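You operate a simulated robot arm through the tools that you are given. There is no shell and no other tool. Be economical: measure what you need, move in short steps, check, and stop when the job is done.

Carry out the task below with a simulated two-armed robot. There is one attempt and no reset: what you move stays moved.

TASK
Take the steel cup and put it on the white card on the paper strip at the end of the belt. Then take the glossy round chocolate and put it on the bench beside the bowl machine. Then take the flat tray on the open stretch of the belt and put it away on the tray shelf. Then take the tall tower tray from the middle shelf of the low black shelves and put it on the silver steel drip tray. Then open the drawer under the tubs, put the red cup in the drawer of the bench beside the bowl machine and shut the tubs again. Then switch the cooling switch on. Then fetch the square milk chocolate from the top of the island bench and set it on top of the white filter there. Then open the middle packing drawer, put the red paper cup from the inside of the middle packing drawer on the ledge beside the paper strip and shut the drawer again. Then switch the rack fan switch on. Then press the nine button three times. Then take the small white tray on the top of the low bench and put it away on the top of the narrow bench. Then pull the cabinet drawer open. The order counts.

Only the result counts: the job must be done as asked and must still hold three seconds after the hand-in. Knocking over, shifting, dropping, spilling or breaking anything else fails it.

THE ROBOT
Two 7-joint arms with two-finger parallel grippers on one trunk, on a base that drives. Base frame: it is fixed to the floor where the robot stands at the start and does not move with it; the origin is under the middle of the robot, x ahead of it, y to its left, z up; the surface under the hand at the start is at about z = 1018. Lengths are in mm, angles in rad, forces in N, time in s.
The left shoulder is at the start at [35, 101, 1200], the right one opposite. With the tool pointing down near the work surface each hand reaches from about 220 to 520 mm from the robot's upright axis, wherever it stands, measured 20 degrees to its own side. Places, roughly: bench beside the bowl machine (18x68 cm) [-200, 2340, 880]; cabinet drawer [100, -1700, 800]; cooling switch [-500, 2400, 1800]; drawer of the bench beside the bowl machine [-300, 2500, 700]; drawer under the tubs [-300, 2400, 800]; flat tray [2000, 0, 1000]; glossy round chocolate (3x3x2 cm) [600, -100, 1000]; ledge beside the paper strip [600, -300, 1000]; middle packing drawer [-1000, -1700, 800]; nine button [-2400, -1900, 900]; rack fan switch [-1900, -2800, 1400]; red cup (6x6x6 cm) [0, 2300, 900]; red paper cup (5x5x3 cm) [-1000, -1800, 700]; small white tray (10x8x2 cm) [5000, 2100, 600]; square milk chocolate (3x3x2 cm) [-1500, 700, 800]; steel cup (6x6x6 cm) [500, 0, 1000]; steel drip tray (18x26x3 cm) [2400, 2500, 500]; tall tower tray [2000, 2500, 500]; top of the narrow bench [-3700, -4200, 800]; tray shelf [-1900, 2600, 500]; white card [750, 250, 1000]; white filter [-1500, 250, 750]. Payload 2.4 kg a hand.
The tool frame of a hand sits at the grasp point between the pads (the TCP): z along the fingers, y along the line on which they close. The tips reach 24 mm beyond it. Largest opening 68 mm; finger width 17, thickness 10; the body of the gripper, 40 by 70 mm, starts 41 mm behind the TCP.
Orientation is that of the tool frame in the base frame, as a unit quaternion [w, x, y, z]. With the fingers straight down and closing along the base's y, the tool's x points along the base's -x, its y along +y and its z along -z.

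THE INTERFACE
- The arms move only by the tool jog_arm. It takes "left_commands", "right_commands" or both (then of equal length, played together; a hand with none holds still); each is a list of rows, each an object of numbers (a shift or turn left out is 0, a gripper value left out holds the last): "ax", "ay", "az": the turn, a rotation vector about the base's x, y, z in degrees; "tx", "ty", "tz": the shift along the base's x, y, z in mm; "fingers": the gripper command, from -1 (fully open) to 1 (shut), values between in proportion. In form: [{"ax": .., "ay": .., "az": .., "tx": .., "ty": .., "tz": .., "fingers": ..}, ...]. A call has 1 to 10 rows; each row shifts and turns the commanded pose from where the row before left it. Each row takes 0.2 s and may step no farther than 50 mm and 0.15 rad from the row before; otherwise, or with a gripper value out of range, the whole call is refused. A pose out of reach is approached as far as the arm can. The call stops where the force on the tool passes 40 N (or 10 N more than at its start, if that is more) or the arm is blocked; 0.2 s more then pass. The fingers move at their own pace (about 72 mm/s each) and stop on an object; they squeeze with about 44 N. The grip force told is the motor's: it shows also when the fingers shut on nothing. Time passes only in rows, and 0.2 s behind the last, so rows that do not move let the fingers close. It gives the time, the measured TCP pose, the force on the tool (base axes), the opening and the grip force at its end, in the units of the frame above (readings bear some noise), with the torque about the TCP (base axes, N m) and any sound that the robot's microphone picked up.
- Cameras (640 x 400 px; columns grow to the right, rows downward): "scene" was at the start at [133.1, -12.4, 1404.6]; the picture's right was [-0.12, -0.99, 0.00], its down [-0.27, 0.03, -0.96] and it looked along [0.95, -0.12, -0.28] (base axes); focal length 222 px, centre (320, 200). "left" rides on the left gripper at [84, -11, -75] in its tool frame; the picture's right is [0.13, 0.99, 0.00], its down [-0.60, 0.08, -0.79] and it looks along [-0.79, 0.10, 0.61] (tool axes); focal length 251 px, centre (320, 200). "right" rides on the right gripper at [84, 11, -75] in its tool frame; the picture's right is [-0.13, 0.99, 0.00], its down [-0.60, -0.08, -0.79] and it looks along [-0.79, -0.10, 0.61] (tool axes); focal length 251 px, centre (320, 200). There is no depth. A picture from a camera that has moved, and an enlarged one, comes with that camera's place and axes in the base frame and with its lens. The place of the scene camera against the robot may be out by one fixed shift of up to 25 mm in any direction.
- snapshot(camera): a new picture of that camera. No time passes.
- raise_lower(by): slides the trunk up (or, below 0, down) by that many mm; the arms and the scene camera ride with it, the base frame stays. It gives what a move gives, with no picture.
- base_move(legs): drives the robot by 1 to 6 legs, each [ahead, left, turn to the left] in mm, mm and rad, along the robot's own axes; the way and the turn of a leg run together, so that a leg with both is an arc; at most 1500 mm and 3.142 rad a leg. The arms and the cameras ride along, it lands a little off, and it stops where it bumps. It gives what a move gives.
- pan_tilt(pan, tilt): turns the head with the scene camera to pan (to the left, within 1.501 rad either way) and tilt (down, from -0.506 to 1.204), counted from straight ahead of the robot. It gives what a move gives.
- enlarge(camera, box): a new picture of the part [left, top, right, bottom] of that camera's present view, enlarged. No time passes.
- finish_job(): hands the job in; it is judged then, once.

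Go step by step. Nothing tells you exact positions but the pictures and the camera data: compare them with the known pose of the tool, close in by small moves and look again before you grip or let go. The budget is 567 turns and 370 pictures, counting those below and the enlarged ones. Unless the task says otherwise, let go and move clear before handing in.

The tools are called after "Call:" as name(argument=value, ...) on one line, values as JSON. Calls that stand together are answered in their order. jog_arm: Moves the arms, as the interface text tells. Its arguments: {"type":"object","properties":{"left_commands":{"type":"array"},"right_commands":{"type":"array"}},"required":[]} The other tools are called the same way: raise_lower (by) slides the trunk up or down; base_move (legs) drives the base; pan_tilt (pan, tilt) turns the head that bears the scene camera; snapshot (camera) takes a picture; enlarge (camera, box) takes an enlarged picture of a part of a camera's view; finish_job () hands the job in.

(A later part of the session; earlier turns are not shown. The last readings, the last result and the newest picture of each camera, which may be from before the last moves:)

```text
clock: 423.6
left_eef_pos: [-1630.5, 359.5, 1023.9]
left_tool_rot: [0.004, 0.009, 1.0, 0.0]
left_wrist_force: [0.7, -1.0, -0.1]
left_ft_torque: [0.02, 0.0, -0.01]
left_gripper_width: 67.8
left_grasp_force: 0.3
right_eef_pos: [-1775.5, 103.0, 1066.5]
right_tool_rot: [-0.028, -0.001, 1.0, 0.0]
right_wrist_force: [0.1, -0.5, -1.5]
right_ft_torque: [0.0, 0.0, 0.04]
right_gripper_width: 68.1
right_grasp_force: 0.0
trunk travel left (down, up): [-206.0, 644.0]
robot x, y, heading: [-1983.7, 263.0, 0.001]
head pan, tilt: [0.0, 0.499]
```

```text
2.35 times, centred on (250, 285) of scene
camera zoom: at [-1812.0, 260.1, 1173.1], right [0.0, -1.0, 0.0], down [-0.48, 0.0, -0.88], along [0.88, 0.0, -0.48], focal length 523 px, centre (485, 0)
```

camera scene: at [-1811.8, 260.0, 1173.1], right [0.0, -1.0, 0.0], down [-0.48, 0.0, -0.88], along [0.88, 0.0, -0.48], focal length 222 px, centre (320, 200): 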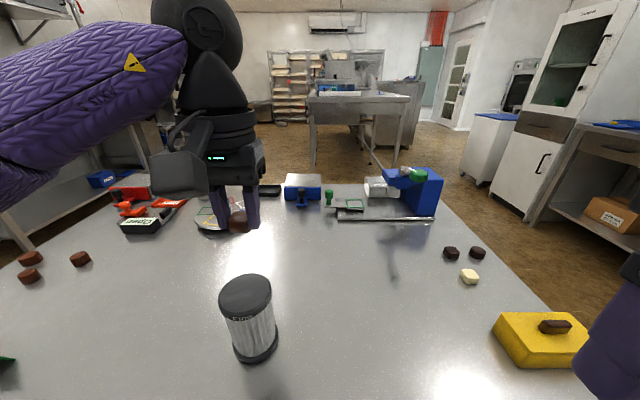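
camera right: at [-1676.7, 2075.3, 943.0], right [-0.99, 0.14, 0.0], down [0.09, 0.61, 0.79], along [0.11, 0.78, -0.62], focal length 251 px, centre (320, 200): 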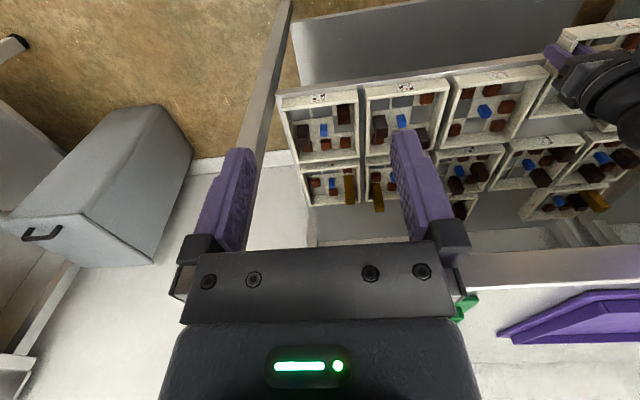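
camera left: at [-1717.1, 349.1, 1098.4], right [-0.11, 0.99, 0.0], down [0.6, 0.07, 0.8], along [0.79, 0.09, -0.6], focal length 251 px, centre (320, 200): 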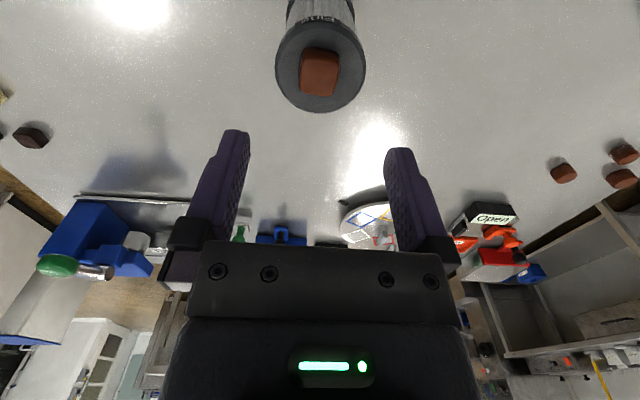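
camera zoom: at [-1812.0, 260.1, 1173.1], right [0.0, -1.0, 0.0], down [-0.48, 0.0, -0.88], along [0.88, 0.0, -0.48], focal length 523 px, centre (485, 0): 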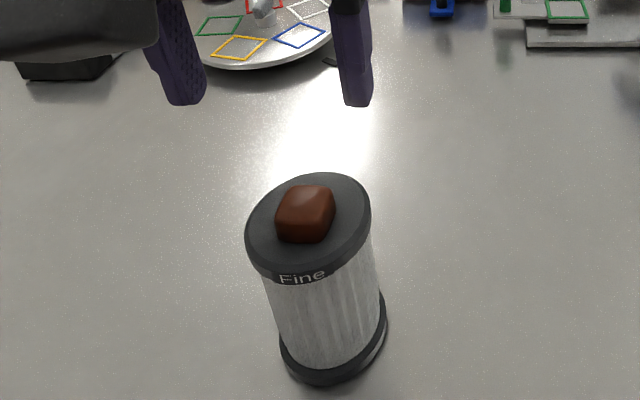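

The chocolate sits on the filter. Next, the packing bench to the south: I drive around the island.

Call:
base_move(legs=[[-200, 0, 0], [0, -1150, 0], [0, 0, -1.571]])

Call:
pan_tilt(pan=0.4, tilt=0.4)

Call:
snapshot(camera="scene")

```text
clock: 434.5
left_eef_pos: [-2093.5, -1245.4, 1025.5]
left_tool_rot: [0.003, 0.711, 0.703, -0.003]
left_wrist_force: [0.3, -0.5, -0.2]
left_ft_torque: [0.02, -0.02, 0.0]
left_gripper_width: 67.8
left_grasp_force: 0.1
right_eef_pos: [-2350.3, -1103.0, 1065.3]
right_tool_rot: [-0.02, 0.704, 0.709, 0.021]
right_wrist_force: [-0.8, 0.5, 0.2]
right_ft_torque: [0.0, -0.01, -0.01]
right_gripper_width: 67.7
right_grasp_force: 0.0
trunk travel left (down, up): [-206.0, 644.0]
robot x, y, heading: [-2191.8, -893.9, -1.565]
head pan, tilt: [0.0, 0.499]
```

```text
clock: 435.4
left_eef_pos: [-2093.3, -1245.9, 1024.9]
left_tool_rot: [0.004, 0.712, 0.702, -0.003]
left_wrist_force: [0.6, 0.2, 0.0]
left_ft_torque: [-0.02, -0.01, 0.02]
left_gripper_width: 67.8
left_grasp_force: 0.1
right_eef_pos: [-2350.3, -1101.4, 1065.1]
right_tool_rot: [-0.021, 0.704, 0.71, 0.02]
right_wrist_force: [-0.3, -0.1, 0.1]
right_ft_torque: [-0.01, -0.01, 0.03]
right_gripper_width: 68.2
right_grasp_force: 0.1
trunk travel left (down, up): [-206.0, 644.0]
robot x, y, heading: [-2188.1, -889.5, -1.568]
head pan, tilt: [0.4, 0.4]
```

```text
177 pictures are left
camera scene: at [-2145.6, -1050.0, 1182.2], right [-0.92, -0.39, 0.0], down [-0.15, 0.36, -0.92], along [0.36, -0.85, -0.39], focal length 222 px, centre (320, 200)
```

scene: 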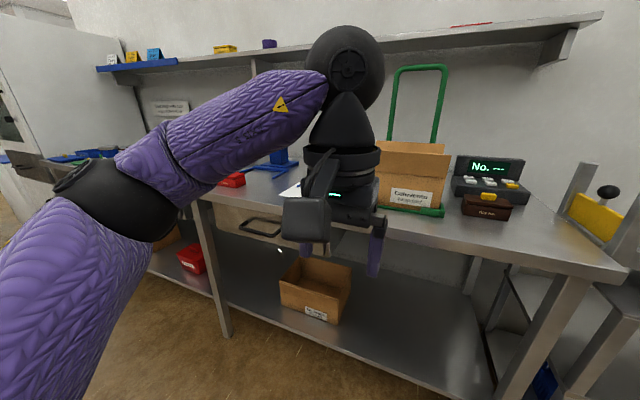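

Call:
base_move(legs=[[0, 1060, 0]])

Call:
pan_tilt(pan=0.0, tilt=0.45)

Call:
snapshot(camera="scene")

```text
clock: 440.8
left_eef_pos: [-1033.8, -1249.2, 1023.6]
left_tool_rot: [0.004, 0.715, 0.699, -0.002]
left_wrist_force: [0.7, -0.7, -0.2]
left_ft_torque: [-0.02, -0.01, 0.0]
left_gripper_width: 68.0
left_grasp_force: 0.0
right_eef_pos: [-1289.8, -1102.2, 1066.8]
right_tool_rot: [-0.021, 0.708, 0.706, 0.02]
right_wrist_force: [-0.5, 0.2, -0.5]
right_ft_torque: [-0.01, 0.0, 0.02]
right_gripper_width: 68.2
right_grasp_force: 0.1
trunk travel left (down, up): [-206.0, 644.0]
robot x, y, heading: [-1128.5, -892.4, -1.581]
head pan, tilt: [0.4, 0.4]
```

```text
clock: 441.7
left_eef_pos: [-1035.4, -1249.5, 1024.1]
left_tool_rot: [0.004, 0.715, 0.699, -0.002]
left_wrist_force: [-0.2, -0.5, 0.6]
left_ft_torque: [0.01, 0.03, 0.03]
left_gripper_width: 68.0
left_grasp_force: 0.0
right_eef_pos: [-1290.5, -1102.2, 1066.3]
right_tool_rot: [-0.019, 0.708, 0.706, 0.02]
right_wrist_force: [-0.2, -0.2, 0.2]
right_ft_torque: [0.01, -0.02, 0.0]
right_gripper_width: 67.9
right_grasp_force: 0.1
trunk travel left (down, up): [-206.0, 644.0]
robot x, y, heading: [-1132.6, -893.5, -1.581]
head pan, tilt: [0.0, 0.45]
```

```text
176 pictures are left
camera scene: at [-1120.2, -1059.0, 1177.6], right [-1.0, 0.01, 0.0], down [0.0, 0.44, -0.9], along [-0.01, -0.9, -0.44], focal length 222 px, centre (320, 200)
```

scene: 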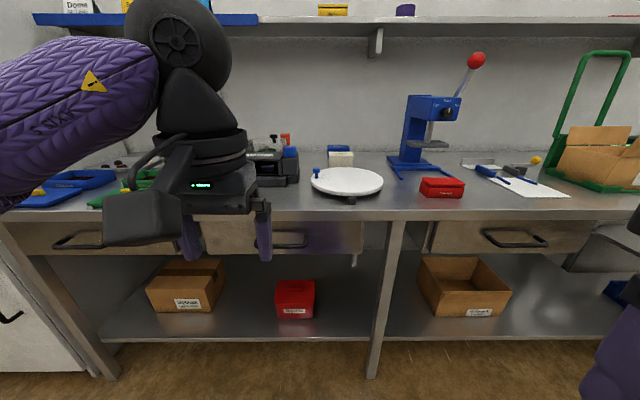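

Call:
snapshot(camera="left")

Call:
snapshot(camera="right")

```text
175 pictures are left
camera left: at [-1045.1, -1164.0, 1098.0], right [0.99, 0.11, 0.0], down [0.06, -0.6, 0.8], along [0.09, -0.79, -0.6], focal length 251 px, centre (320, 200)
```

left: 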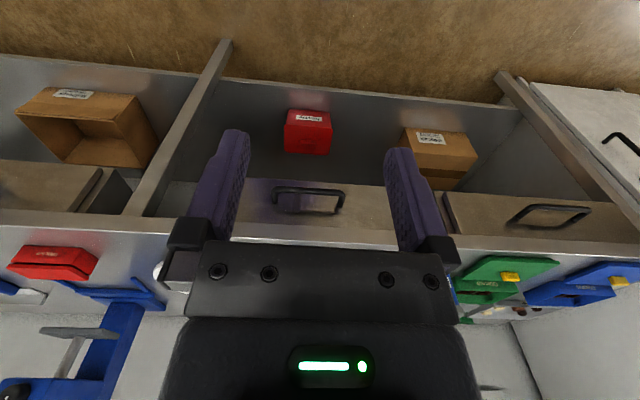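

```text
174 pictures are left
camera right: at [-1277.1, -1022.5, 1145.4], right [0.99, -0.13, -0.01], down [-0.08, -0.65, 0.76], along [-0.11, -0.75, -0.65], focal length 251 px, centre (320, 200)
```

right: 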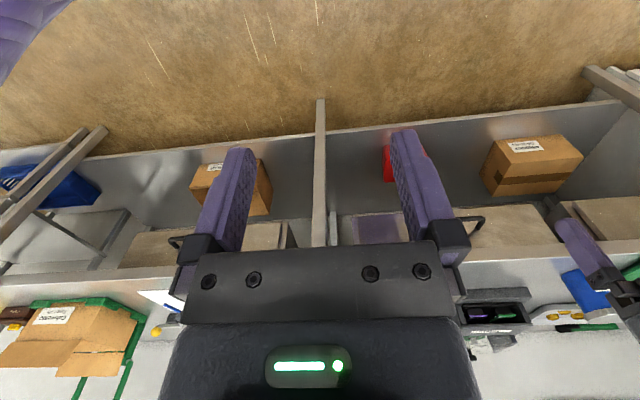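

The middle drawer's handle bar is at about (-1023,-1545,786), legs at x≈-1091 and -957. I use the same pitched-hand method on the leg at -1091.

Call:
base_move(legs=[[95, 0, 0.01]])

Call:
raise_lower(by=-40)

Call:
jog_arm(left_commands=[{"ax": -7.5, "tx": -9, "tz": -15}, {"ax": -7.5, "tx": -9, "tz": -15}, {"ax": -7.5, "tx": -9, "tz": -15}, {"ax": -7.5, "tx": -9, "tz": -15, "ty": -20}, {"ax": -7.5, "tx": -9, "tz": -15, "ty": -20}, {"ax": -7.5, "tx": -9, "ty": -20, "fingers": -0.2}, {}])

Call:
snapshot(camera="left")

```text
clock: 442.8
left_eef_pos: [-1031.5, -1343.8, 1024.2]
left_tool_rot: [0.003, 0.712, 0.702, -0.002]
left_wrist_force: [0.2, 0.2, -0.3]
left_ft_torque: [0.0, 0.03, -0.02]
left_gripper_width: 68.0
left_grasp_force: 0.1
right_eef_pos: [-1287.7, -1199.4, 1065.3]
right_tool_rot: [-0.02, 0.705, 0.709, 0.021]
right_wrist_force: [0.8, -0.9, 0.2]
right_ft_torque: [-0.02, 0.03, 0.0]
right_gripper_width: 67.9
right_grasp_force: 0.0
trunk travel left (down, up): [-206.0, 644.0]
robot x, y, heading: [-1131.1, -987.3, -1.564]
head pan, tilt: [0.0, 0.45]
```

```text
clock: 443.7
left_eef_pos: [-1030.8, -1342.1, 985.0]
left_tool_rot: [0.004, 0.712, 0.702, -0.002]
left_wrist_force: [0.2, -0.4, -0.3]
left_ft_torque: [-0.01, 0.01, -0.01]
left_gripper_width: 67.9
left_grasp_force: 0.1
right_eef_pos: [-1287.5, -1197.6, 1025.9]
right_tool_rot: [-0.02, 0.705, 0.709, 0.02]
right_wrist_force: [-0.3, 0.2, -0.1]
right_ft_torque: [-0.02, 0.03, -0.03]
right_gripper_width: 68.0
right_grasp_force: 0.0
trunk travel left (down, up): [-166.0, 684.0]
robot x, y, heading: [-1128.3, -993.5, -1.569]
head pan, tilt: [0.0, 0.45]
```

```text
clock: 445.3
left_eef_pos: [-1086.5, -1403.5, 909.2]
left_tool_rot: [0.275, 0.657, 0.647, -0.272]
left_wrist_force: [0.9, 0.5, 0.5]
left_ft_torque: [0.0, 0.01, 0.04]
left_gripper_width: 40.9
left_grasp_force: 0.1
right_eef_pos: [-1289.5, -1198.2, 1025.0]
right_tool_rot: [-0.02, 0.705, 0.709, 0.021]
right_wrist_force: [-0.4, 0.3, 0.5]
right_ft_torque: [-0.03, 0.0, 0.0]
right_gripper_width: 68.0
right_grasp_force: 0.0
trunk travel left (down, up): [-166.0, 684.0]
robot x, y, heading: [-1130.4, -989.4, -1.563]
head pan, tilt: [0.0, 0.45]
```

```text
173 pictures are left
camera left: at [-1097.8, -1290.1, 900.9], right [0.99, 0.08, -0.08], down [0.07, 0.14, 0.99], along [0.09, -0.99, 0.14], focal length 251 px, centre (320, 200)
```

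left: 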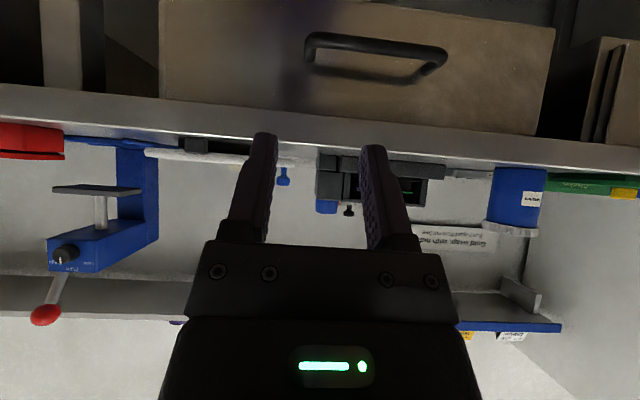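

Call:
jog_arm(left_commands=[{"tx": -4, "ty": -46}, {"ty": -28, "tz": -28}, {"ty": -28, "tz": -28}, {"ty": -28, "tz": -28}, {}])

Call:
snapshot(camera="left")

```text
clock: 446.5
left_eef_pos: [-1090.4, -1531.4, 824.8]
left_tool_rot: [0.276, 0.656, 0.648, -0.271]
left_wrist_force: [0.6, -0.9, -0.2]
left_ft_torque: [0.0, 0.01, 0.0]
left_gripper_width: 40.8
left_grasp_force: 0.1
right_eef_pos: [-1287.8, -1199.0, 1026.7]
right_tool_rot: [-0.021, 0.705, 0.708, 0.019]
right_wrist_force: [0.0, 0.6, 0.2]
right_ft_torque: [-0.01, 0.01, 0.01]
right_gripper_width: 67.8
right_grasp_force: 0.0
trunk travel left (down, up): [-166.0, 684.0]
robot x, y, heading: [-1131.2, -989.4, -1.573]
head pan, tilt: [0.0, 0.45]
```

```text
172 pictures are left
camera left: at [-1100.9, -1419.5, 816.5], right [0.99, 0.08, -0.08], down [0.07, 0.14, 0.99], along [0.09, -0.99, 0.13], focal length 251 px, centre (320, 200)
```

left: 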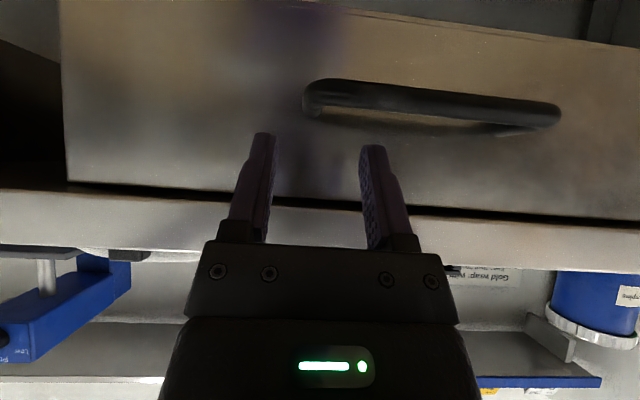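

Call:
jog_arm(left_commands=[{"tx": -4, "ty": -14, "tz": -15}, {"ty": -14, "tz": -15}, {}, {"fingers": 1}, {}, {}, {}])

Call:
snapshot(camera="left")

```text
clock: 448.1
left_eef_pos: [-1093.2, -1561.6, 794.3]
left_tool_rot: [0.275, 0.657, 0.647, -0.271]
left_wrist_force: [-2.1, 1.1, -4.9]
left_ft_torque: [-0.1, 0.08, 0.14]
left_gripper_width: 13.6
left_grasp_force: 33.7
right_eef_pos: [-1288.2, -1199.6, 1025.2]
right_tool_rot: [-0.021, 0.706, 0.708, 0.021]
right_wrist_force: [0.2, 0.3, 0.9]
right_ft_torque: [-0.01, 0.02, 0.0]
right_gripper_width: 68.2
right_grasp_force: 0.0
trunk travel left (down, up): [-166.0, 684.0]
robot x, y, heading: [-1135.3, -990.3, -1.572]
head pan, tilt: [0.0, 0.45]
```

```text
171 pictures are left
camera left: at [-1104.6, -1448.7, 786.3], right [0.99, 0.08, -0.08], down [0.07, 0.14, 0.99], along [0.09, -0.99, 0.13], focal length 251 px, centre (320, 200)
```

left: 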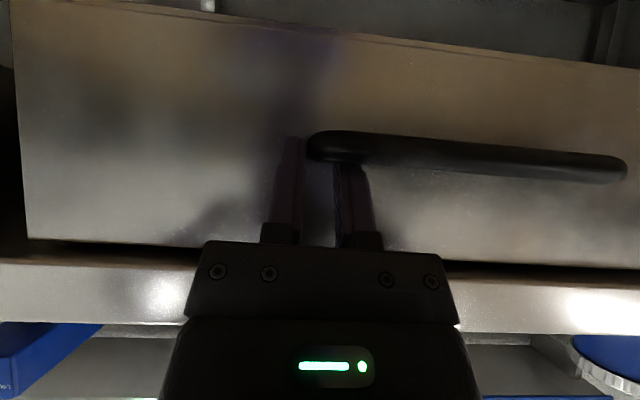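

Clamped. I pull the drawer open slowly (a cup stands inside).

Call:
jog_arm(left_commands=[{"ty": 8}, {"ty": 12}, {"ty": 15}, {"ty": 15}, {"ty": 15}, {"ty": 15}, {"ty": 15}, {"ty": 15}, {}])

Call:
jog_arm(left_commands=[{"ty": 15}, {"ty": 15}, {"ty": 15}, {"ty": 15}, {"ty": 15}, {"ty": 15}, {}])

Call:
snapshot(camera="scene")

```text
clock: 450.1
left_eef_pos: [-1093.0, -1450.1, 794.5]
left_tool_rot: [0.275, 0.656, 0.648, -0.271]
left_wrist_force: [3.6, -1.3, -15.0]
left_ft_torque: [0.06, -0.05, 0.24]
left_gripper_width: 13.6
left_grasp_force: 33.4
right_eef_pos: [-1287.7, -1199.5, 1026.3]
right_tool_rot: [-0.022, 0.705, 0.709, 0.02]
right_wrist_force: [-0.7, 1.0, 0.0]
right_ft_torque: [-0.02, -0.02, -0.03]
right_gripper_width: 68.1
right_grasp_force: 0.0
trunk travel left (down, up): [-166.0, 684.0]
robot x, y, heading: [-1128.4, -988.8, -1.564]
head pan, tilt: [0.0, 0.45]
```

```text
clock: 451.7
left_eef_pos: [-1093.0, -1361.8, 794.2]
left_tool_rot: [0.276, 0.657, 0.647, -0.271]
left_wrist_force: [1.7, -1.1, -5.1]
left_ft_torque: [0.93, -0.02, 0.21]
left_gripper_width: 13.9
left_grasp_force: 34.0
right_eef_pos: [-1287.8, -1199.3, 1025.2]
right_tool_rot: [-0.021, 0.705, 0.709, 0.021]
right_wrist_force: [0.0, 0.3, 0.6]
right_ft_torque: [-0.02, -0.01, 0.01]
right_gripper_width: 67.9
right_grasp_force: 0.0
trunk travel left (down, up): [-166.0, 684.0]
robot x, y, heading: [-1129.5, -991.0, -1.568]
head pan, tilt: [0.0, 0.45]
```

```text
170 pictures are left
camera scene: at [-1119.0, -1165.0, 1136.6], right [-1.0, 0.0, 0.0], down [0.0, 0.44, -0.9], along [0.0, -0.9, -0.44], focal length 222 px, centre (320, 200)
```

scene: 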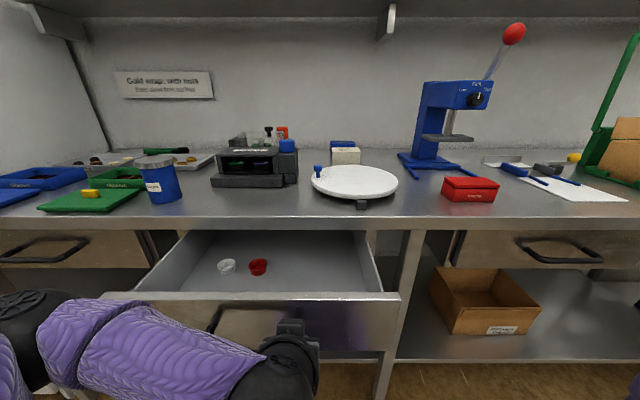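

Inside are a red and a white paper cup, still partly below the bench edge. I pull the drawer further by backing the base.

Call:
base_move(legs=[[-80, 0, 0]])

Call:
snapshot(camera="scene")

```text
clock: 452.7
left_eef_pos: [-1092.8, -1280.4, 793.9]
left_tool_rot: [0.275, 0.656, 0.648, -0.271]
left_wrist_force: [0.7, 0.8, -0.1]
left_ft_torque: [0.23, 0.03, 0.19]
left_gripper_width: 13.9
left_grasp_force: 33.7
right_eef_pos: [-1288.7, -1117.4, 1025.9]
right_tool_rot: [-0.02, 0.705, 0.709, 0.021]
right_wrist_force: [0.6, -0.4, 0.5]
right_ft_torque: [0.0, -0.01, 0.03]
right_gripper_width: 67.8
right_grasp_force: 0.2
trunk travel left (down, up): [-166.0, 684.0]
robot x, y, heading: [-1128.2, -907.4, -1.573]
head pan, tilt: [0.0, 0.45]
```

```text
169 pictures are left
camera scene: at [-1119.1, -1084.1, 1136.7], right [-1.0, 0.0, 0.0], down [0.0, 0.44, -0.9], along [0.0, -0.9, -0.44], focal length 222 px, centre (320, 200)
```

scene: 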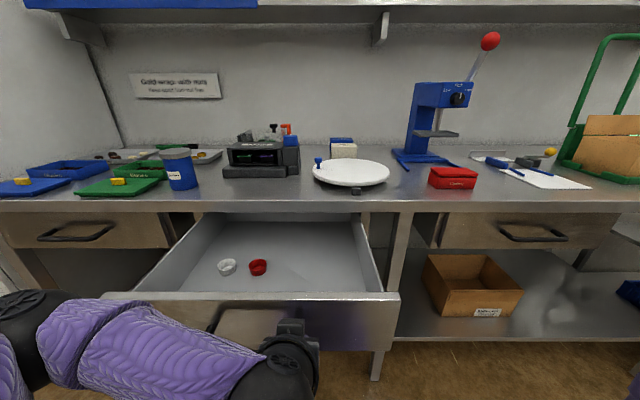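

The drawer is out about 280 mm; the red cup is near (-961,-1497). I release the handle and prepare the hand.

Call:
jog_arm(left_commands=[{"fingers": -0.2}, {}, {}, {"ty": 10, "tz": 15}, {"ty": 10, "tz": 25}, {"tz": 35}, {"tz": 40}, {}])

Call:
base_move(legs=[[-120, 0, 0]])

Call:
jog_arm(left_commands=[{"ax": 7.5, "ty": -10, "tz": 15}, {"ax": 7.5, "ty": -10, "tz": 15}, {"ax": 7.5, "ty": -10, "tz": 15}, {"ax": 7.5, "ty": -10, "tz": 15}, {"ax": 7.5, "ty": -10, "tz": 15}, {"ax": 7.5, "ty": -10, "tz": 15, "fingers": -1}, {}])

Call:
snapshot(camera="scene")

```text
clock: 454.5
left_eef_pos: [-1093.2, -1261.0, 909.0]
left_tool_rot: [0.275, 0.657, 0.648, -0.272]
left_wrist_force: [0.7, 0.3, 0.4]
left_ft_torque: [-0.01, 0.01, 0.01]
left_gripper_width: 40.9
left_grasp_force: 0.0
right_eef_pos: [-1287.9, -1118.7, 1026.7]
right_tool_rot: [-0.02, 0.705, 0.709, 0.021]
right_wrist_force: [0.5, 0.4, 1.0]
right_ft_torque: [-0.01, 0.02, -0.02]
right_gripper_width: 68.3
right_grasp_force: 0.1
trunk travel left (down, up): [-166.0, 684.0]
robot x, y, heading: [-1130.7, -906.8, -1.568]
head pan, tilt: [0.0, 0.45]
```

```text
clock: 455.8
left_eef_pos: [-1094.4, -1141.4, 910.2]
left_tool_rot: [0.276, 0.656, 0.648, -0.271]
left_wrist_force: [0.8, -0.2, 0.1]
left_ft_torque: [-0.02, -0.03, 0.03]
left_gripper_width: 40.8
left_grasp_force: 0.1
right_eef_pos: [-1287.9, -1001.4, 1026.7]
right_tool_rot: [-0.02, 0.705, 0.709, 0.02]
right_wrist_force: [0.2, -0.7, -0.3]
right_ft_torque: [0.0, 0.04, 0.0]
right_gripper_width: 68.1
right_grasp_force: 0.0
trunk travel left (down, up): [-166.0, 684.0]
robot x, y, heading: [-1128.8, -793.7, -1.573]
head pan, tilt: [0.0, 0.45]
```

```text
clock: 457.4
left_eef_pos: [-1094.5, -1203.9, 1000.1]
left_tool_rot: [0.004, 0.711, 0.703, -0.002]
left_wrist_force: [-0.3, 0.3, 0.2]
left_ft_torque: [-0.02, 0.01, -0.01]
left_gripper_width: 67.9
left_grasp_force: 0.0
right_eef_pos: [-1289.3, -1000.7, 1025.9]
right_tool_rot: [-0.021, 0.705, 0.709, 0.02]
right_wrist_force: [0.2, 0.1, -0.1]
right_ft_torque: [0.01, 0.03, 0.0]
right_gripper_width: 68.1
right_grasp_force: 0.0
trunk travel left (down, up): [-166.0, 684.0]
robot x, y, heading: [-1130.1, -794.5, -1.569]
head pan, tilt: [0.0, 0.45]
```

```text
168 pictures are left
camera scene: at [-1119.6, -966.7, 1136.6], right [-1.0, 0.0, 0.0], down [0.0, 0.44, -0.9], along [0.0, -0.9, -0.44], focal length 222 px, centre (320, 200)
```

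scene: 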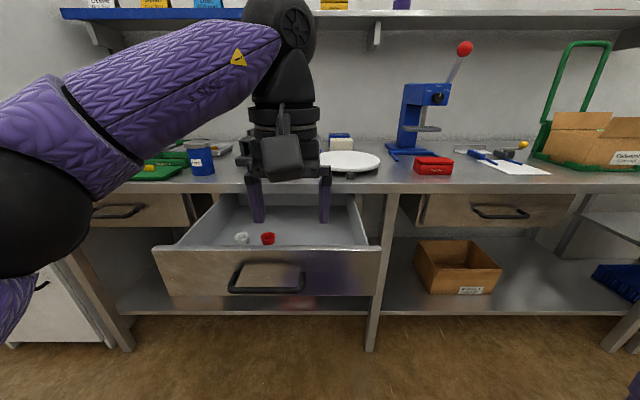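

Call:
base_move(legs=[[215, 25, 0]])

Call:
jog_arm(left_commands=[{"tx": 40, "tz": -20}, {"tx": 40, "tz": -20}, {"tx": 20, "tz": -30}, {}])

Call:
snapshot(camera="left")

```text
clock: 459.0
left_eef_pos: [-1068.3, -1418.7, 1000.3]
left_tool_rot: [0.003, 0.711, 0.703, -0.004]
left_wrist_force: [-0.2, 0.5, -0.2]
left_ft_torque: [0.02, 0.01, -0.01]
left_gripper_width: 67.9
left_grasp_force: 0.0
right_eef_pos: [-1263.8, -1217.8, 1025.9]
right_tool_rot: [-0.02, 0.704, 0.709, 0.02]
right_wrist_force: [0.3, 0.6, 0.7]
right_ft_torque: [-0.02, -0.01, 0.0]
right_gripper_width: 68.0
right_grasp_force: 0.1
trunk travel left (down, up): [-166.0, 684.0]
robot x, y, heading: [-1105.7, -1005.7, -1.568]
head pan, tilt: [0.0, 0.45]
```

```text
clock: 460.0
left_eef_pos: [-965.9, -1419.1, 929.7]
left_tool_rot: [0.004, 0.711, 0.704, -0.004]
left_wrist_force: [0.5, 0.3, 0.6]
left_ft_torque: [0.02, -0.02, -0.01]
left_gripper_width: 68.0
left_grasp_force: 0.0
right_eef_pos: [-1262.1, -1215.6, 1026.0]
right_tool_rot: [-0.021, 0.705, 0.709, 0.02]
right_wrist_force: [-0.2, -0.1, 0.1]
right_ft_torque: [0.03, 0.0, -0.03]
right_gripper_width: 68.2
right_grasp_force: 0.0
trunk travel left (down, up): [-166.0, 684.0]
robot x, y, heading: [-1106.3, -1005.5, -1.57]
head pan, tilt: [0.0, 0.45]
```

```text
167 pictures are left
camera left: at [-977.9, -1334.5, 1004.2], right [0.99, 0.12, 0.0], down [0.07, -0.6, 0.8], along [0.09, -0.79, -0.6], focal length 251 px, centre (320, 200)
```

left: 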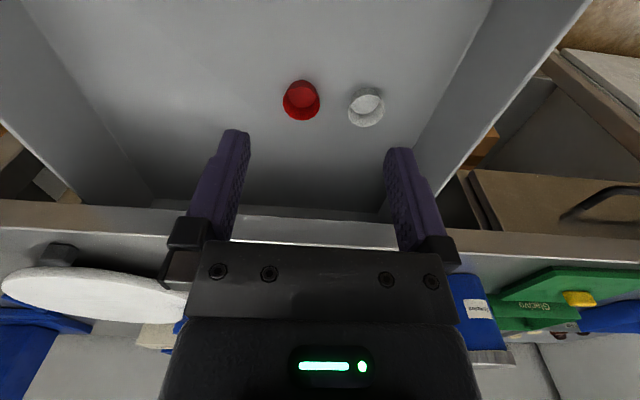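

Call:
jog_arm(left_commands=[{"tx": -8, "ty": -25, "tz": -30, "fingers": -0.76}, {"tx": -7, "ty": -25, "tz": -30}, {"ty": -27, "tz": -30}, {"tz": -30}, {}])

Call:
snapshot(camera="left")

Call:
snapshot(camera="scene")

```text
clock: 461.2
left_eef_pos: [-983.7, -1497.0, 812.0]
left_tool_rot: [0.004, 0.712, 0.703, -0.002]
left_wrist_force: [0.6, 0.8, -0.7]
left_ft_torque: [-0.03, -0.02, 0.0]
left_gripper_width: 59.7
left_grasp_force: 0.1
right_eef_pos: [-1262.9, -1215.9, 1024.6]
right_tool_rot: [-0.021, 0.705, 0.709, 0.021]
right_wrist_force: [1.3, -0.3, 0.9]
right_ft_torque: [0.0, -0.02, 0.0]
right_gripper_width: 67.8
right_grasp_force: 0.0
trunk travel left (down, up): [-166.0, 684.0]
robot x, y, heading: [-1104.9, -1007.5, -1.566]
head pan, tilt: [0.0, 0.45]
```

```text
166 pictures are left
camera left: at [-994.2, -1410.6, 885.0], right [0.99, 0.12, 0.0], down [0.07, -0.6, 0.8], along [0.09, -0.79, -0.6], focal length 251 px, centre (320, 200)
```

left: 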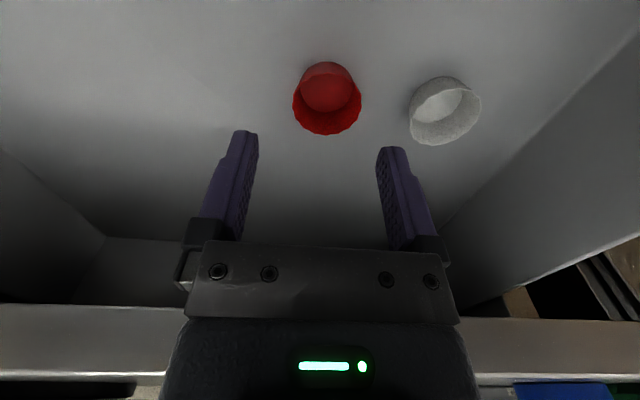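

```text
165 pictures are left
camera scene: at [-1093.6, -1182.1, 1136.6], right [-1.0, 0.0, 0.0], down [0.0, 0.44, -0.9], along [0.0, -0.9, -0.44], focal length 222 px, centre (320, 200)
```

scene: 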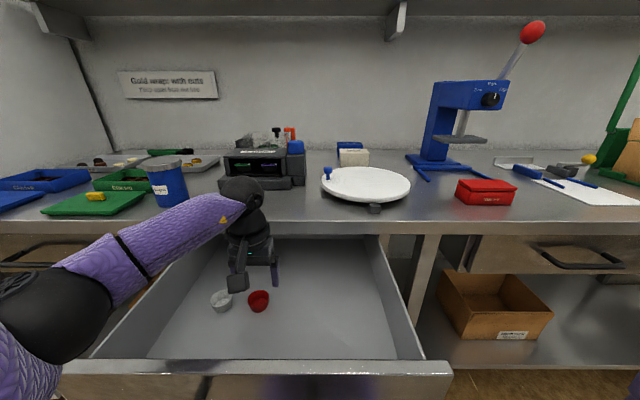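

The cup's rim is at z≈741, centre (-979.5,-1500.5). I descend and grip.

Call:
jog_arm(left_commands=[{"tx": 4, "ty": -3, "tz": -20}, {"tz": -20}, {"tz": -15}, {"tz": -8}, {}])

Call:
snapshot(camera="left")

```text
clock: 462.4
left_eef_pos: [-981.0, -1500.4, 751.2]
left_tool_rot: [0.007, 0.711, 0.703, -0.008]
left_wrist_force: [-0.1, -1.4, 22.4]
left_ft_torque: [0.12, -0.74, 0.0]
left_gripper_width: 60.1
left_grasp_force: 0.4
right_eef_pos: [-1263.1, -1215.2, 1025.9]
right_tool_rot: [-0.02, 0.704, 0.71, 0.019]
right_wrist_force: [-0.4, 0.7, 0.6]
right_ft_torque: [-0.02, -0.01, -0.01]
right_gripper_width: 68.1
right_grasp_force: 0.1
trunk travel left (down, up): [-166.0, 684.0]
robot x, y, heading: [-1107.5, -1006.3, -1.564]
head pan, tilt: [0.0, 0.45]
stopped in row 5 (left hand): the force on the tool passed its limit at 42 N (the readings are from after the stop); the commanded pose is now the measured one
```

```text
164 pictures are left
camera left: at [-991.2, -1414.6, 825.1], right [0.99, 0.12, 0.0], down [0.07, -0.59, 0.81], along [0.09, -0.8, -0.59], focal length 251 px, centre (320, 200)
```

left: 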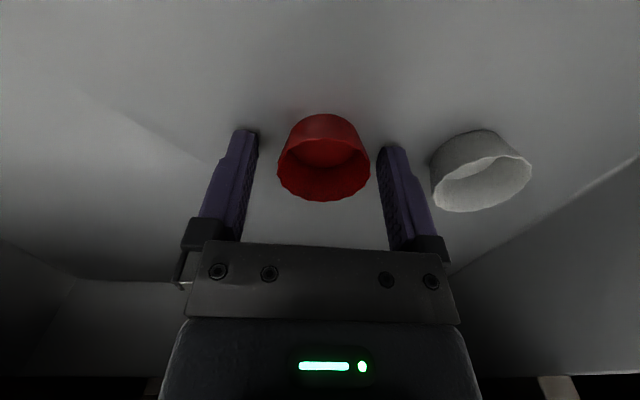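

Call:
jog_arm(left_commands=[{"tz": 2.5}, {"fingers": 1}, {}, {}, {}])

Call:
snapshot(camera="left")

```text
clock: 463.6
left_eef_pos: [-980.7, -1499.5, 752.4]
left_tool_rot: [0.004, 0.711, 0.703, -0.004]
left_wrist_force: [1.5, 0.7, 5.0]
left_ft_torque: [0.07, -0.13, 0.0]
left_gripper_width: 39.6
left_grasp_force: 8.3
right_eef_pos: [-1262.1, -1216.6, 1025.6]
right_tool_rot: [-0.021, 0.704, 0.71, 0.02]
right_wrist_force: [-0.3, 0.2, -0.1]
right_ft_torque: [0.02, 0.04, 0.0]
right_gripper_width: 67.9
right_grasp_force: 0.0
trunk travel left (down, up): [-166.0, 684.0]
robot x, y, heading: [-1107.7, -1008.9, -1.567]
head pan, tilt: [0.0, 0.45]
```

```text
163 pictures are left
camera left: at [-990.8, -1414.2, 825.6], right [0.99, 0.12, 0.0], down [0.07, -0.59, 0.8], along [0.09, -0.8, -0.6], focal length 251 px, centre (320, 200)
```

left: 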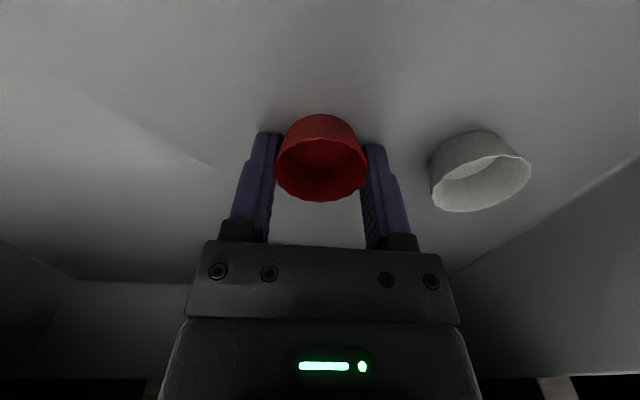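

The cup is soft (only 8 N). I limit the closing to avoid crushing it and test the hold.

Call:
jog_arm(left_commands=[{"fingers": -0.12}, {}, {"tz": 5}, {}])

Call:
snapshot(camera="left")

```text
clock: 464.6
left_eef_pos: [-980.0, -1499.6, 757.0]
left_tool_rot: [0.005, 0.711, 0.703, -0.005]
left_wrist_force: [0.1, -0.2, 0.6]
left_ft_torque: [0.02, 0.0, 0.01]
left_gripper_width: 39.5
left_grasp_force: 7.9
right_eef_pos: [-1262.6, -1216.6, 1026.2]
right_tool_rot: [-0.02, 0.704, 0.71, 0.021]
right_wrist_force: [0.3, -0.5, 0.2]
right_ft_torque: [0.0, -0.03, 0.03]
right_gripper_width: 67.9
right_grasp_force: 0.0
trunk travel left (down, up): [-166.0, 684.0]
robot x, y, heading: [-1105.8, -1007.0, -1.563]
head pan, tilt: [0.0, 0.45]
```

```text
162 pictures are left
camera left: at [-991.3, -1414.7, 831.0], right [0.99, 0.12, 0.0], down [0.07, -0.59, 0.8], along [0.09, -0.8, -0.6], focal length 251 px, centre (320, 200)
```

left: 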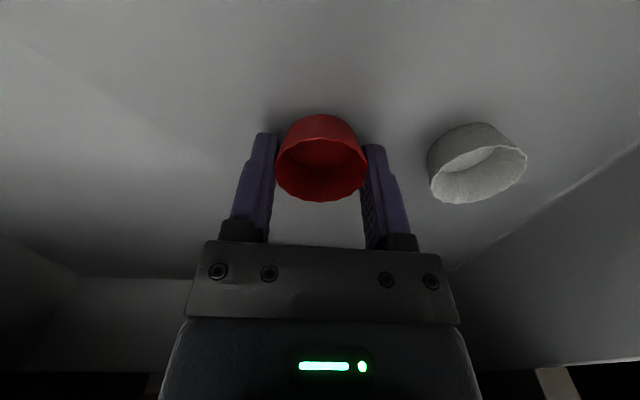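

It is held and rises with the hand. I lift it out of the drawer.

Call:
jog_arm(left_commands=[{"tz": 25, "fingers": 0.2}, {"tz": 30}, {"tz": 35}, {"tz": 35}, {"tz": 35}, {"tz": 35}, {"ty": 30, "tz": 30}, {"ty": 40}, {"ty": 40}, {}])

Call:
snapshot(camera="left")

```text
clock: 466.8
left_eef_pos: [-979.3, -1390.9, 980.9]
left_tool_rot: [0.004, 0.71, 0.704, -0.005]
left_wrist_force: [0.4, -0.9, 0.2]
left_ft_torque: [0.03, -0.01, -0.01]
left_gripper_width: 39.6
left_grasp_force: 8.5
right_eef_pos: [-1262.7, -1216.1, 1025.8]
right_tool_rot: [-0.021, 0.704, 0.71, 0.021]
right_wrist_force: [-0.5, -0.1, -0.3]
right_ft_torque: [0.0, -0.03, 0.03]
right_gripper_width: 68.0
right_grasp_force: 0.2
trunk travel left (down, up): [-166.0, 684.0]
robot x, y, heading: [-1102.0, -1003.7, -1.569]
head pan, tilt: [0.0, 0.45]
```

```text
161 pictures are left
camera left: at [-990.3, -1304.1, 1054.8], right [0.99, 0.12, 0.0], down [0.07, -0.59, 0.8], along [0.09, -0.8, -0.6], focal length 251 px, centre (320, 200)
```

left: 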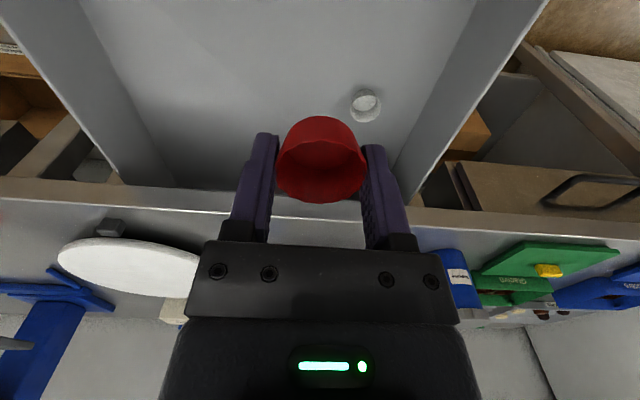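

I carry the cup to the steel ledge right of the paper strip: back off, turn east, drive to the front of the belt bench.

Call:
base_move(legs=[[-200, 0, 0], [0, 0, 1.571], [850, 0, 0], [0, 360, 0]])

Call:
raise_lower(by=248)

Call:
pan_tilt(pan=0.0, tilt=0.6)

Call:
snapshot(camera="scene")

```text
clock: 478.3
left_eef_pos: [133.7, -331.7, 981.1]
left_tool_rot: [0.007, 0.016, 1.0, 0.001]
left_wrist_force: [0.4, -0.3, 0.1]
left_ft_torque: [-0.02, -0.01, -0.01]
left_gripper_width: 39.2
left_grasp_force: 8.3
right_eef_pos: [-46.9, -611.2, 1025.9]
right_tool_rot: [-0.029, 0.006, 1.0, 0.0]
right_wrist_force: [-0.2, 0.4, 0.7]
right_ft_torque: [-0.04, 0.01, -0.02]
right_gripper_width: 68.1
right_grasp_force: 0.0
trunk travel left (down, up): [-166.0, 684.0]
robot x, y, heading: [-250.9, -448.0, -0.016]
head pan, tilt: [0.0, 0.45]
```

```text
clock: 480.9
left_eef_pos: [133.3, -331.9, 1229.4]
left_tool_rot: [0.007, 0.016, 1.0, -0.001]
left_wrist_force: [0.4, -0.5, 0.1]
left_ft_torque: [0.01, 0.01, 0.02]
left_gripper_width: 39.4
left_grasp_force: 7.8
right_eef_pos: [-45.9, -611.7, 1274.5]
right_tool_rot: [-0.03, 0.006, 1.0, 0.0]
right_wrist_force: [-0.2, 0.6, 0.3]
right_ft_torque: [-0.02, 0.0, -0.01]
right_gripper_width: 68.0
right_grasp_force: 0.0
trunk travel left (down, up): [-414.0, 436.0]
robot x, y, heading: [-250.0, -449.6, -0.015]
head pan, tilt: [0.0, 0.45]
```

```text
clock: 481.6
left_eef_pos: [132.7, -331.7, 1229.4]
left_tool_rot: [0.007, 0.015, 1.0, -0.001]
left_wrist_force: [-0.8, -0.3, 0.1]
left_ft_torque: [0.0, 0.0, 0.02]
left_gripper_width: 39.4
left_grasp_force: 7.9
right_eef_pos: [-46.2, -611.4, 1273.9]
right_tool_rot: [-0.029, 0.006, 1.0, 0.0]
right_wrist_force: [0.8, -0.5, 0.3]
right_ft_torque: [0.03, 0.0, 0.0]
right_gripper_width: 68.1
right_grasp_force: 0.0
trunk travel left (down, up): [-414.0, 436.0]
robot x, y, heading: [-253.1, -449.1, -0.021]
head pan, tilt: [0.0, 0.6]
```

```text
160 pictures are left
camera scene: at [-123.8, -452.5, 1374.6], right [-0.02, -1.0, 0.0], down [-0.56, 0.01, -0.83], along [0.83, -0.01, -0.56], focal length 222 px, centre (320, 200)
```

scene: 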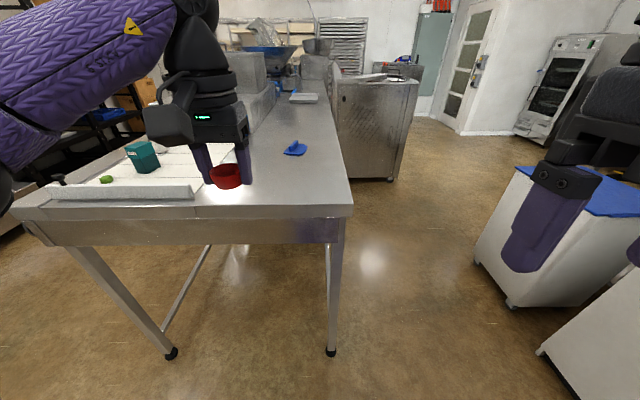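

I align and drive up to the ledge.

Call:
base_move(legs=[[0, 40, 0.02], [370, 0, 0]])

Call:
jog_arm(left_commands=[{"tx": 10, "tz": -35}, {"tx": 20, "tz": -35}, {"tx": 30, "tz": -25}, {"tx": 25, "tz": -20}, {}])

Call:
snapshot(camera="left")

Call:
snapshot(camera="scene")

```text
clock: 484.4
left_eef_pos: [496.6, -280.2, 1228.2]
left_tool_rot: [0.007, 0.005, 1.0, -0.001]
left_wrist_force: [-0.7, 0.3, -0.1]
left_ft_torque: [0.0, 0.01, -0.01]
left_gripper_width: 39.4
left_grasp_force: 7.7
right_eef_pos: [322.9, -564.5, 1273.8]
right_tool_rot: [-0.028, -0.004, 1.0, 0.0]
right_wrist_force: [0.4, -0.2, -0.3]
right_ft_torque: [0.04, 0.01, 0.0]
right_gripper_width: 68.1
right_grasp_force: 0.0
trunk travel left (down, up): [-414.0, 436.0]
robot x, y, heading: [109.1, -405.6, 0.004]
head pan, tilt: [0.0, 0.6]
```

```text
clock: 485.6
left_eef_pos: [581.2, -283.1, 1112.2]
left_tool_rot: [0.007, 0.005, 1.0, 0.0]
left_wrist_force: [0.1, 0.2, -0.1]
left_ft_torque: [0.0, -0.02, 0.03]
left_gripper_width: 39.3
left_grasp_force: 7.9
right_eef_pos: [321.9, -563.7, 1274.4]
right_tool_rot: [-0.029, -0.005, 1.0, 0.0]
right_wrist_force: [-0.6, -0.3, -0.5]
right_ft_torque: [0.04, 0.02, -0.01]
right_gripper_width: 67.9
right_grasp_force: 0.1
trunk travel left (down, up): [-414.0, 436.0]
robot x, y, heading: [112.3, -409.0, 0.007]
head pan, tilt: [0.0, 0.6]
```

```text
159 pictures are left
camera left: at [493.8, -291.5, 1186.2], right [-0.12, 0.99, 0.0], down [0.59, 0.07, 0.8], along [0.8, 0.09, -0.6], focal length 251 px, centre (320, 200)
```

left: 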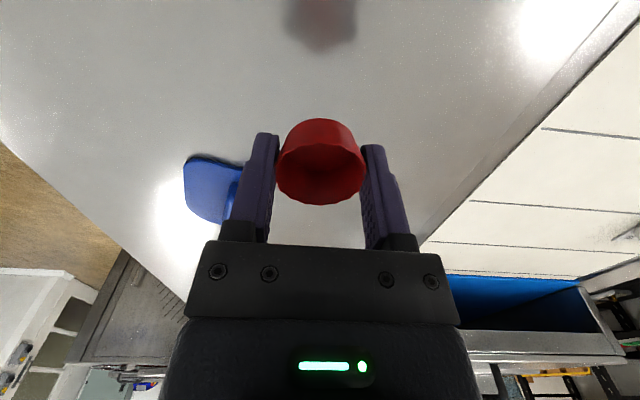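

```text
158 pictures are left
camera scene: at [241.2, -407.2, 1374.5], right [0.0, -1.0, 0.0], down [-0.57, 0.0, -0.82], along [0.82, 0.0, -0.57], focal length 222 px, centre (320, 200)
```

scene: 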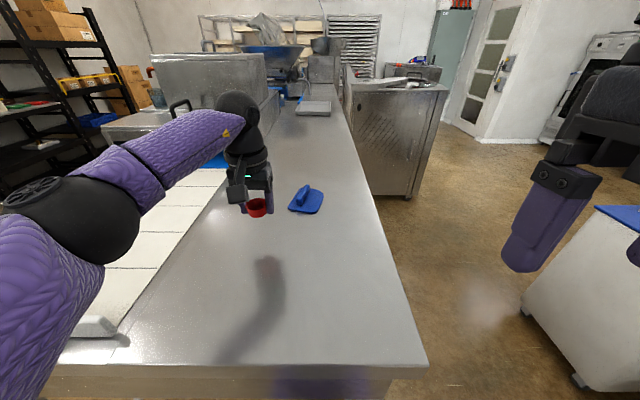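

Call:
jog_arm(left_commands=[{"tz": -25}, {"tz": -20}, {"tz": -12}, {}])

Call:
jog_arm(left_commands=[{"tz": -3}, {"tz": -3}, {}])

Call:
enlarge(camera="left", box=[220, 60, 420, 200])

```text
clock: 486.6
left_eef_pos: [580.3, -282.5, 1056.1]
left_tool_rot: [0.007, 0.005, 1.0, 0.0]
left_wrist_force: [-0.6, 0.8, 0.0]
left_ft_torque: [-0.02, -0.01, 0.02]
left_gripper_width: 39.3
left_grasp_force: 8.2
right_eef_pos: [321.6, -563.9, 1274.1]
right_tool_rot: [-0.029, -0.004, 1.0, -0.001]
right_wrist_force: [-0.8, -0.4, -0.5]
right_ft_torque: [0.02, 0.02, 0.01]
right_gripper_width: 68.0
right_grasp_force: 0.0
trunk travel left (down, up): [-414.0, 436.0]
robot x, y, heading: [113.0, -402.4, 0.004]
head pan, tilt: [0.0, 0.6]
```

```text
clock: 487.4
left_eef_pos: [580.6, -281.7, 1051.5]
left_tool_rot: [0.007, 0.005, 1.0, 0.001]
left_wrist_force: [0.3, 0.2, 0.3]
left_ft_torque: [-0.03, -0.04, 0.0]
left_gripper_width: 39.2
left_grasp_force: 8.5
right_eef_pos: [322.4, -564.6, 1273.3]
right_tool_rot: [-0.028, -0.005, 1.0, 0.0]
right_wrist_force: [0.6, 0.2, 0.1]
right_ft_torque: [0.01, -0.02, 0.0]
right_gripper_width: 68.2
right_grasp_force: 0.1
trunk travel left (down, up): [-414.0, 436.0]
robot x, y, heading: [113.8, -407.9, 0.005]
head pan, tilt: [0.0, 0.6]
```

```text
2.86 times, centred on (320, 130) of left
camera zoom: at [494.3, -290.4, 1125.0], right [-0.12, 0.99, 0.0], down [0.59, 0.07, 0.8], along [0.8, 0.09, -0.6], focal length 718 px, centre (320, 400)
```

zoom: 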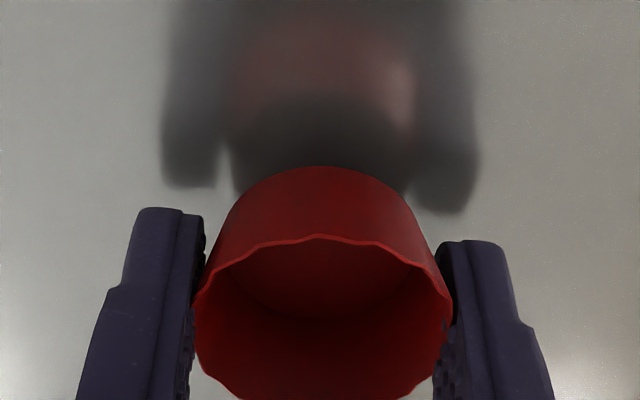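

Call:
jog_arm(left_commands=[{"tz": -2}, {"tz": -2}, {}])

Call:
jog_arm(left_commands=[{"tz": -1}, {"tz": -1}, {}])

Call:
enlarge(camera="left", box=[220, 60, 420, 200])

```text
clock: 488.2
left_eef_pos: [580.8, -281.4, 1047.8]
left_tool_rot: [0.007, 0.005, 1.0, 0.0]
left_wrist_force: [-0.5, 1.3, 0.0]
left_ft_torque: [-0.01, 0.03, -0.01]
left_gripper_width: 39.2
left_grasp_force: 7.5
right_eef_pos: [322.5, -564.3, 1273.8]
right_tool_rot: [-0.029, -0.004, 1.0, 0.0]
right_wrist_force: [-0.1, -0.8, -0.5]
right_ft_torque: [0.01, 0.0, 0.01]
right_gripper_width: 68.2
right_grasp_force: 0.1
trunk travel left (down, up): [-414.0, 436.0]
robot x, y, heading: [112.6, -406.3, 0.006]
head pan, tilt: [0.0, 0.6]
```

```text
clock: 489.0
left_eef_pos: [579.2, -281.3, 1045.4]
left_tool_rot: [0.008, 0.006, 1.0, 0.0]
left_wrist_force: [1.1, 0.5, -0.9]
left_ft_torque: [-0.01, 0.0, -0.02]
left_gripper_width: 39.2
left_grasp_force: 8.5
right_eef_pos: [320.5, -564.2, 1273.7]
right_tool_rot: [-0.028, -0.005, 1.0, 0.0]
right_wrist_force: [0.0, -0.1, -0.1]
right_ft_torque: [0.02, 0.02, -0.01]
right_gripper_width: 67.8
right_grasp_force: 0.1
trunk travel left (down, up): [-414.0, 436.0]
robot x, y, heading: [113.3, -409.0, 0.005]
head pan, tilt: [0.0, 0.6]
```

```text
2.86 times, centred on (320, 130) of left
camera zoom: at [493.4, -290.6, 1118.7], right [-0.12, 0.99, 0.0], down [0.59, 0.07, 0.8], along [0.8, 0.09, -0.6], focal length 718 px, centre (320, 400)
```

zoom: 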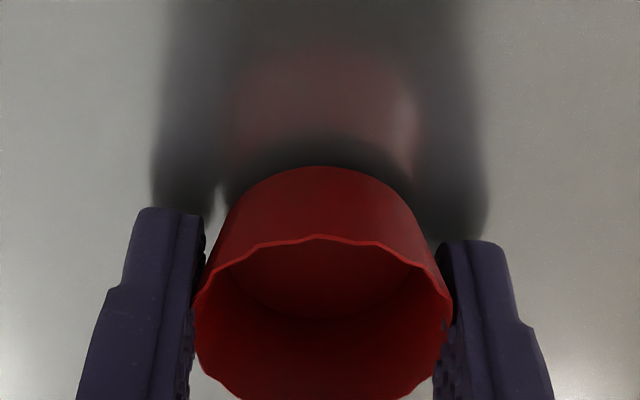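

Call:
jog_arm(left_commands=[{"tz": -1}, {"tz": -1}, {}])

Call:
jog_arm(left_commands=[{"tz": -0.8}, {"tz": -0.7}, {}])

Call:
enlarge(camera="left", box=[220, 60, 420, 200])

```text
clock: 489.8
left_eef_pos: [580.5, -281.3, 1043.8]
left_tool_rot: [0.007, 0.005, 1.0, 0.0]
left_wrist_force: [0.8, 1.0, -0.5]
left_ft_torque: [0.02, -0.01, 0.01]
left_gripper_width: 39.5
left_grasp_force: 8.0
right_eef_pos: [322.7, -564.2, 1273.0]
right_tool_rot: [-0.029, -0.004, 1.0, 0.0]
right_wrist_force: [-0.4, 0.1, 0.3]
right_ft_torque: [0.0, -0.01, 0.03]
right_gripper_width: 68.1
right_grasp_force: 0.2
trunk travel left (down, up): [-414.0, 436.0]
robot x, y, heading: [113.9, -405.7, 0.008]
head pan, tilt: [0.0, 0.6]
```

```text
clock: 490.6
left_eef_pos: [580.0, -281.3, 1042.6]
left_tool_rot: [0.008, 0.004, 1.0, 0.0]
left_wrist_force: [0.4, 0.2, 4.5]
left_ft_torque: [0.12, 0.06, -0.07]
left_gripper_width: 39.3
left_grasp_force: 7.8
right_eef_pos: [321.4, -564.5, 1273.2]
right_tool_rot: [-0.029, -0.005, 1.0, 0.0]
right_wrist_force: [0.4, -0.5, 0.1]
right_ft_torque: [0.02, 0.01, 0.01]
right_gripper_width: 67.8
right_grasp_force: 0.1
trunk travel left (down, up): [-414.0, 436.0]
robot x, y, heading: [110.8, -409.1, 0.0]
head pan, tilt: [0.0, 0.6]
```

```text
2.86 times, centred on (320, 130) of left
camera zoom: at [493.8, -291.0, 1115.5], right [-0.12, 0.99, 0.0], down [0.59, 0.07, 0.8], along [0.8, 0.09, -0.6], focal length 718 px, centre (320, 400)
```

zoom: 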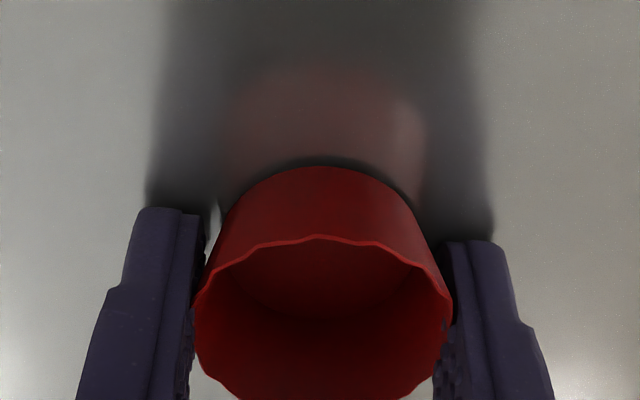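

Touching. I release slowly and lift.

Call:
jog_arm(left_commands=[{"fingers": -0.3}, {}, {"fingers": -0.8}, {}, {"tz": 20}, {"tz": 35}, {"tz": 40}, {"tx": -20, "tz": 30}, {"tx": -30, "tz": 30}, {}])

Call:
snapshot(camera="left")

```text
clock: 492.8
left_eef_pos: [530.8, -281.8, 1196.1]
left_tool_rot: [0.007, 0.005, 1.0, 0.0]
left_wrist_force: [-0.5, 0.0, 0.3]
left_ft_torque: [0.0, 0.01, 0.01]
left_gripper_width: 61.3
left_grasp_force: 0.0
right_eef_pos: [321.6, -563.8, 1273.6]
right_tool_rot: [-0.029, -0.004, 1.0, -0.001]
right_wrist_force: [0.5, -0.9, -0.1]
right_ft_torque: [-0.01, 0.03, -0.01]
right_gripper_width: 68.0
right_grasp_force: 0.0
trunk travel left (down, up): [-414.0, 436.0]
robot x, y, heading: [112.4, -403.0, 0.005]
head pan, tilt: [0.0, 0.6]
```

```text
154 pictures are left
camera left: at [444.0, -290.6, 1269.2], right [-0.12, 0.99, 0.0], down [0.59, 0.07, 0.8], along [0.8, 0.09, -0.6], focal length 251 px, centre (320, 200)
```

left: 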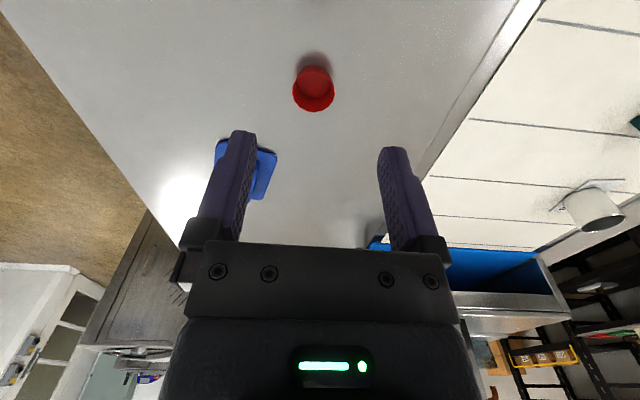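

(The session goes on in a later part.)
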